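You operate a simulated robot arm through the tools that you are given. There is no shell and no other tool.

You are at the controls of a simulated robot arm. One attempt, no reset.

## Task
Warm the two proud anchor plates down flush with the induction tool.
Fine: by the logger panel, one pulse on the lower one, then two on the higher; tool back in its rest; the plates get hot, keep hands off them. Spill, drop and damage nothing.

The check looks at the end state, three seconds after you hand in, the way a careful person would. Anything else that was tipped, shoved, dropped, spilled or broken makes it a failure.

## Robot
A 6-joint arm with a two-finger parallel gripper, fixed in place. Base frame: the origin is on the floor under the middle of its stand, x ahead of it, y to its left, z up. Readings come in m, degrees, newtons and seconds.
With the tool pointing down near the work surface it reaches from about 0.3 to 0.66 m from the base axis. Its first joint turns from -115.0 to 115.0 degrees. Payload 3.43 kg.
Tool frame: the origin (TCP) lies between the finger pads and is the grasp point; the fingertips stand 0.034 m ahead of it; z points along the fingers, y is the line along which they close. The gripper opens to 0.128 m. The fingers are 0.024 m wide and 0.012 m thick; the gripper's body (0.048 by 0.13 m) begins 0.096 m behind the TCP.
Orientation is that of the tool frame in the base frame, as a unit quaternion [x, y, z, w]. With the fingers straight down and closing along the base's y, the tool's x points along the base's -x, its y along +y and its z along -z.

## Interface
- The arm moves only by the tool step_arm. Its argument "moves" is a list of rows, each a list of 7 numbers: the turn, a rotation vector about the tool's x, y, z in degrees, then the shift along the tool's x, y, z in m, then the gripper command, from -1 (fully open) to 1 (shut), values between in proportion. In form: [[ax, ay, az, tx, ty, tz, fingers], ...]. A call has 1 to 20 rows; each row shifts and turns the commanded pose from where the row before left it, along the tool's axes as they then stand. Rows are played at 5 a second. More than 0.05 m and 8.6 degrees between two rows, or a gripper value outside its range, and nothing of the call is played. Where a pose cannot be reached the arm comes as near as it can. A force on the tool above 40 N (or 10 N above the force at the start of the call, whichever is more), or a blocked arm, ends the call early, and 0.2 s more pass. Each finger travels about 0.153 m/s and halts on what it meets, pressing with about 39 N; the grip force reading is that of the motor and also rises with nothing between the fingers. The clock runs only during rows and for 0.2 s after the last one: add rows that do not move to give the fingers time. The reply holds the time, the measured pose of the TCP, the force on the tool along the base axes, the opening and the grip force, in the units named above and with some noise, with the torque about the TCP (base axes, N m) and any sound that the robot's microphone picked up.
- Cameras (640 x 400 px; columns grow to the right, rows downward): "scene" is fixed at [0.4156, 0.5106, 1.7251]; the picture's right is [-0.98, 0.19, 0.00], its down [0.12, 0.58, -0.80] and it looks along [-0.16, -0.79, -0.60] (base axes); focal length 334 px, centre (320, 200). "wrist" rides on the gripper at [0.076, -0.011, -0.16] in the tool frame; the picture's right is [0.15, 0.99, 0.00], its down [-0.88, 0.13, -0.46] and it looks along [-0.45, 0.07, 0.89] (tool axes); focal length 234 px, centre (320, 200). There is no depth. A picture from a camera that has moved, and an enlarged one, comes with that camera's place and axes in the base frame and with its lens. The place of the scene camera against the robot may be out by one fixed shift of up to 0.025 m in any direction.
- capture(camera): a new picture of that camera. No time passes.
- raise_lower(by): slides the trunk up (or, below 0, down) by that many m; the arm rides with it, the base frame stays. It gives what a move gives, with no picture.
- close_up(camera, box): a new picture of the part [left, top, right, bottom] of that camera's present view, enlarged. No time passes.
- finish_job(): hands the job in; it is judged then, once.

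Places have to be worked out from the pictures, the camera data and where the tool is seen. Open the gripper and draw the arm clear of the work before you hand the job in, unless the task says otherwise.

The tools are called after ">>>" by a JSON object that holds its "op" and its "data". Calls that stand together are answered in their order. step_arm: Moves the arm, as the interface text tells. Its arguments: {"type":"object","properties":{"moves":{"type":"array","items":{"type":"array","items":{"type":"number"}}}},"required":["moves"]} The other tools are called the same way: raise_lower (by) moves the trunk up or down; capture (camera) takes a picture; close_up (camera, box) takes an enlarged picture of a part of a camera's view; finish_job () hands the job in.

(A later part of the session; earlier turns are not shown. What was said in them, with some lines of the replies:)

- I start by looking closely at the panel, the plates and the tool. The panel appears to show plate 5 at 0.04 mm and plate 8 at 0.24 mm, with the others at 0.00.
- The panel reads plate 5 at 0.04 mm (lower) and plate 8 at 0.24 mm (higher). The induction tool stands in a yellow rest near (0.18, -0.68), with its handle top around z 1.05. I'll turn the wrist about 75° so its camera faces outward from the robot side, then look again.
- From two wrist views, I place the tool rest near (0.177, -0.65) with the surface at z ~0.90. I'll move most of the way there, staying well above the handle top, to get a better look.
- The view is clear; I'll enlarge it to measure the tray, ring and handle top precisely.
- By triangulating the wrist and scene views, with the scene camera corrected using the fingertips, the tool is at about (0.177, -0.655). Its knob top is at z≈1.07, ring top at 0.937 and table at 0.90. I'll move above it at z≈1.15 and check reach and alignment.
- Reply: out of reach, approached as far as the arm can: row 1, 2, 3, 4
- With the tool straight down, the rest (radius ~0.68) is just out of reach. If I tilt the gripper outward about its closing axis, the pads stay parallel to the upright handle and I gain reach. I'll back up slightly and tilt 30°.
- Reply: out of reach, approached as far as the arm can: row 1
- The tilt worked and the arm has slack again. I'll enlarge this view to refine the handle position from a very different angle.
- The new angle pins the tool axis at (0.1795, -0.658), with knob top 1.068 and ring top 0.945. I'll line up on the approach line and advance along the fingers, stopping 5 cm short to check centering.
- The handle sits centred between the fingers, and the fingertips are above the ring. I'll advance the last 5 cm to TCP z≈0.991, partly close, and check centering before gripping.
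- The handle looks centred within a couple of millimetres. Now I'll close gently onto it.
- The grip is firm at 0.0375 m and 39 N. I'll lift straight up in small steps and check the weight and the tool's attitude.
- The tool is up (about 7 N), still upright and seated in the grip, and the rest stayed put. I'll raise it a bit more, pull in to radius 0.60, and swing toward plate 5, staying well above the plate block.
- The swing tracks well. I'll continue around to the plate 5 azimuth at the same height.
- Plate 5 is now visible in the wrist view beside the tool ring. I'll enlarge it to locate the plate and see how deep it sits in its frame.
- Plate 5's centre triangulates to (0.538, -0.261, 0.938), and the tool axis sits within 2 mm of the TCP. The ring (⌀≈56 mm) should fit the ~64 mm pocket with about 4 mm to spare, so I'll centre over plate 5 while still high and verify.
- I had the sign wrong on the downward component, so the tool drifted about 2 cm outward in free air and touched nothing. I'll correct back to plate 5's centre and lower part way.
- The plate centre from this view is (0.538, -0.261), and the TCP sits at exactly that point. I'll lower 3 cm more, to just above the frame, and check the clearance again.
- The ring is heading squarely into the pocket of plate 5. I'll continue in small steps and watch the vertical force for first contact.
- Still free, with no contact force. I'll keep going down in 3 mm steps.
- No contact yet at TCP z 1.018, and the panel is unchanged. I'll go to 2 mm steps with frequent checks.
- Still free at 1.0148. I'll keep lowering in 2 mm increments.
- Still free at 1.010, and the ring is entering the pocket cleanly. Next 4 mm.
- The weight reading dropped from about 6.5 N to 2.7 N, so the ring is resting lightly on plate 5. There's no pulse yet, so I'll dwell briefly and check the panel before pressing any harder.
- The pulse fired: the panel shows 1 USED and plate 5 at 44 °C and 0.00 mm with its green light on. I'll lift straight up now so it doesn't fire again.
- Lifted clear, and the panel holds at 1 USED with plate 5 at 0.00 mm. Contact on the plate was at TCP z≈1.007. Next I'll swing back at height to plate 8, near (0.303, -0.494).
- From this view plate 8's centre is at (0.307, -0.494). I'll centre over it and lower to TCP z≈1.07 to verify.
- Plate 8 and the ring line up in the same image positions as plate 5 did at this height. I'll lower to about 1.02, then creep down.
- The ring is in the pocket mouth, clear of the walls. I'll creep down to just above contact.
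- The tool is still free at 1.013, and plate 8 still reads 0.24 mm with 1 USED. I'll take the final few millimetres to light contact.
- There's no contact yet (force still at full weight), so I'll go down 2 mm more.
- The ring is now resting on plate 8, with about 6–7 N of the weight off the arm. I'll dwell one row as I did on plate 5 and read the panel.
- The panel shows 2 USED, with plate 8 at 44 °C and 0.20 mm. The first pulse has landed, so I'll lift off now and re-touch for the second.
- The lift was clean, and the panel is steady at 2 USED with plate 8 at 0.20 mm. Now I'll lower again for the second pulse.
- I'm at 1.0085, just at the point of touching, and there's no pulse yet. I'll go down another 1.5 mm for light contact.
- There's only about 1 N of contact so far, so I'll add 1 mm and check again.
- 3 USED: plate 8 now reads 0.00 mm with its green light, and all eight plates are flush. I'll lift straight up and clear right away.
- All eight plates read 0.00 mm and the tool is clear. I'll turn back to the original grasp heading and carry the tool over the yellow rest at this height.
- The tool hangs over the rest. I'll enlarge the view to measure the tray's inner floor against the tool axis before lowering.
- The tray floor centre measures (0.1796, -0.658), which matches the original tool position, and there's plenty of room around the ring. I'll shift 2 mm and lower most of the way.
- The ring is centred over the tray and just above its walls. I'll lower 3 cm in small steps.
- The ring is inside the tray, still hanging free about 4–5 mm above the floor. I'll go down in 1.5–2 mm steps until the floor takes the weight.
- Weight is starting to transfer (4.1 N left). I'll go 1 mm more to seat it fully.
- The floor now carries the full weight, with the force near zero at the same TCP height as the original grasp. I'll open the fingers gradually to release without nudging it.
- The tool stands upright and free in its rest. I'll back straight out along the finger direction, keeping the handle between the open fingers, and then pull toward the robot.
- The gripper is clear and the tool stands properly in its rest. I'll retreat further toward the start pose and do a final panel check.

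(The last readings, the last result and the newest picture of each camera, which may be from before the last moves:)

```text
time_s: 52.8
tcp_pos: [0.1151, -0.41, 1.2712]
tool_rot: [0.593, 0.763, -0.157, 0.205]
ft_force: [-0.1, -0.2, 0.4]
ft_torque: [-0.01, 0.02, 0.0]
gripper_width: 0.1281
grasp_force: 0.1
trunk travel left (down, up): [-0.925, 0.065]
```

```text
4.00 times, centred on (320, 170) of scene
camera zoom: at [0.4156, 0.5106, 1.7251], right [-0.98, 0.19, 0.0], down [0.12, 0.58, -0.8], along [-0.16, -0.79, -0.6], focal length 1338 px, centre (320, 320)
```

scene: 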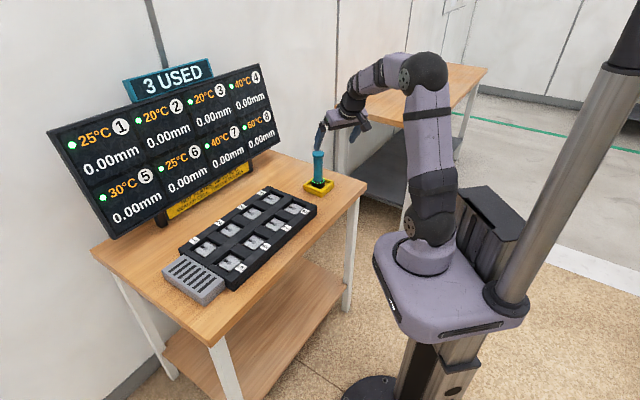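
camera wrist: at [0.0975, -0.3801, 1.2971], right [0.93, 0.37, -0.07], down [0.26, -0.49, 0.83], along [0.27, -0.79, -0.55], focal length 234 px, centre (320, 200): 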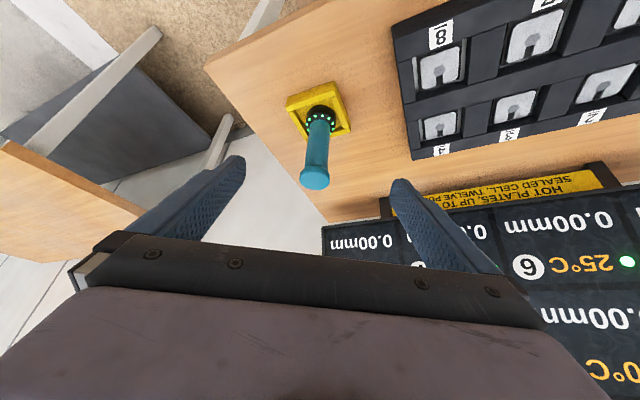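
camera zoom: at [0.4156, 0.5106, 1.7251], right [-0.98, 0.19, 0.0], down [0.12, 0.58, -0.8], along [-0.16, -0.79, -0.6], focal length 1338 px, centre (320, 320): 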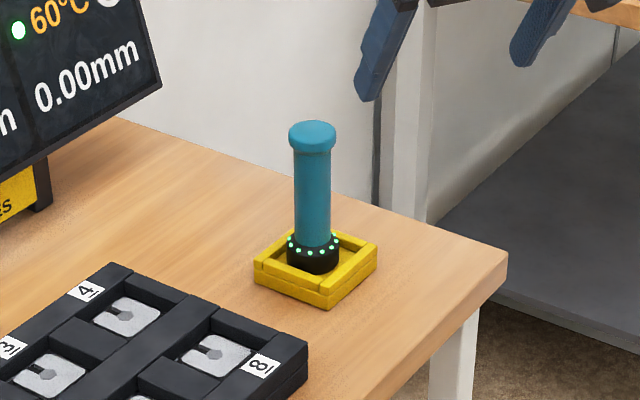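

All eight plates read 0.00 mm with green lights, and exactly three pulses were used: one on plate 5, then two on plate 8. The tool stands upright in its rest, the gripper is open and the arm is clear, so I'm handing in the job.

>>> {"op": "finish_job", "data": {}}

```text
The job is handed in.
```

Both proud plates are now flush: the logger panel reads 0.00 mm with a green light on all eight plates.

- **Pulses:** I gave one pulse to plate 5 (it was 0.04 mm proud), then two to plate 8 (0.24 mm proud). The panel shows 3 of the 12 pulses used.
- **Heat:** plate 8 last read 60 °C and plate 5 read 30 °C. The plates next to plate 8 (4 and 7) read 40 °C. The gripper never touched a plate; only the tool did.
- **Tool:** it is back upright in its yellow rest. The gripper is open and the arm is pulled clear.

While lining up over plate 5 I made one wrong move, drifting about 2 cm in free air above the block. It touched nothing, and I corrected it before lowering. Nothing was tipped, dropped or spilled.
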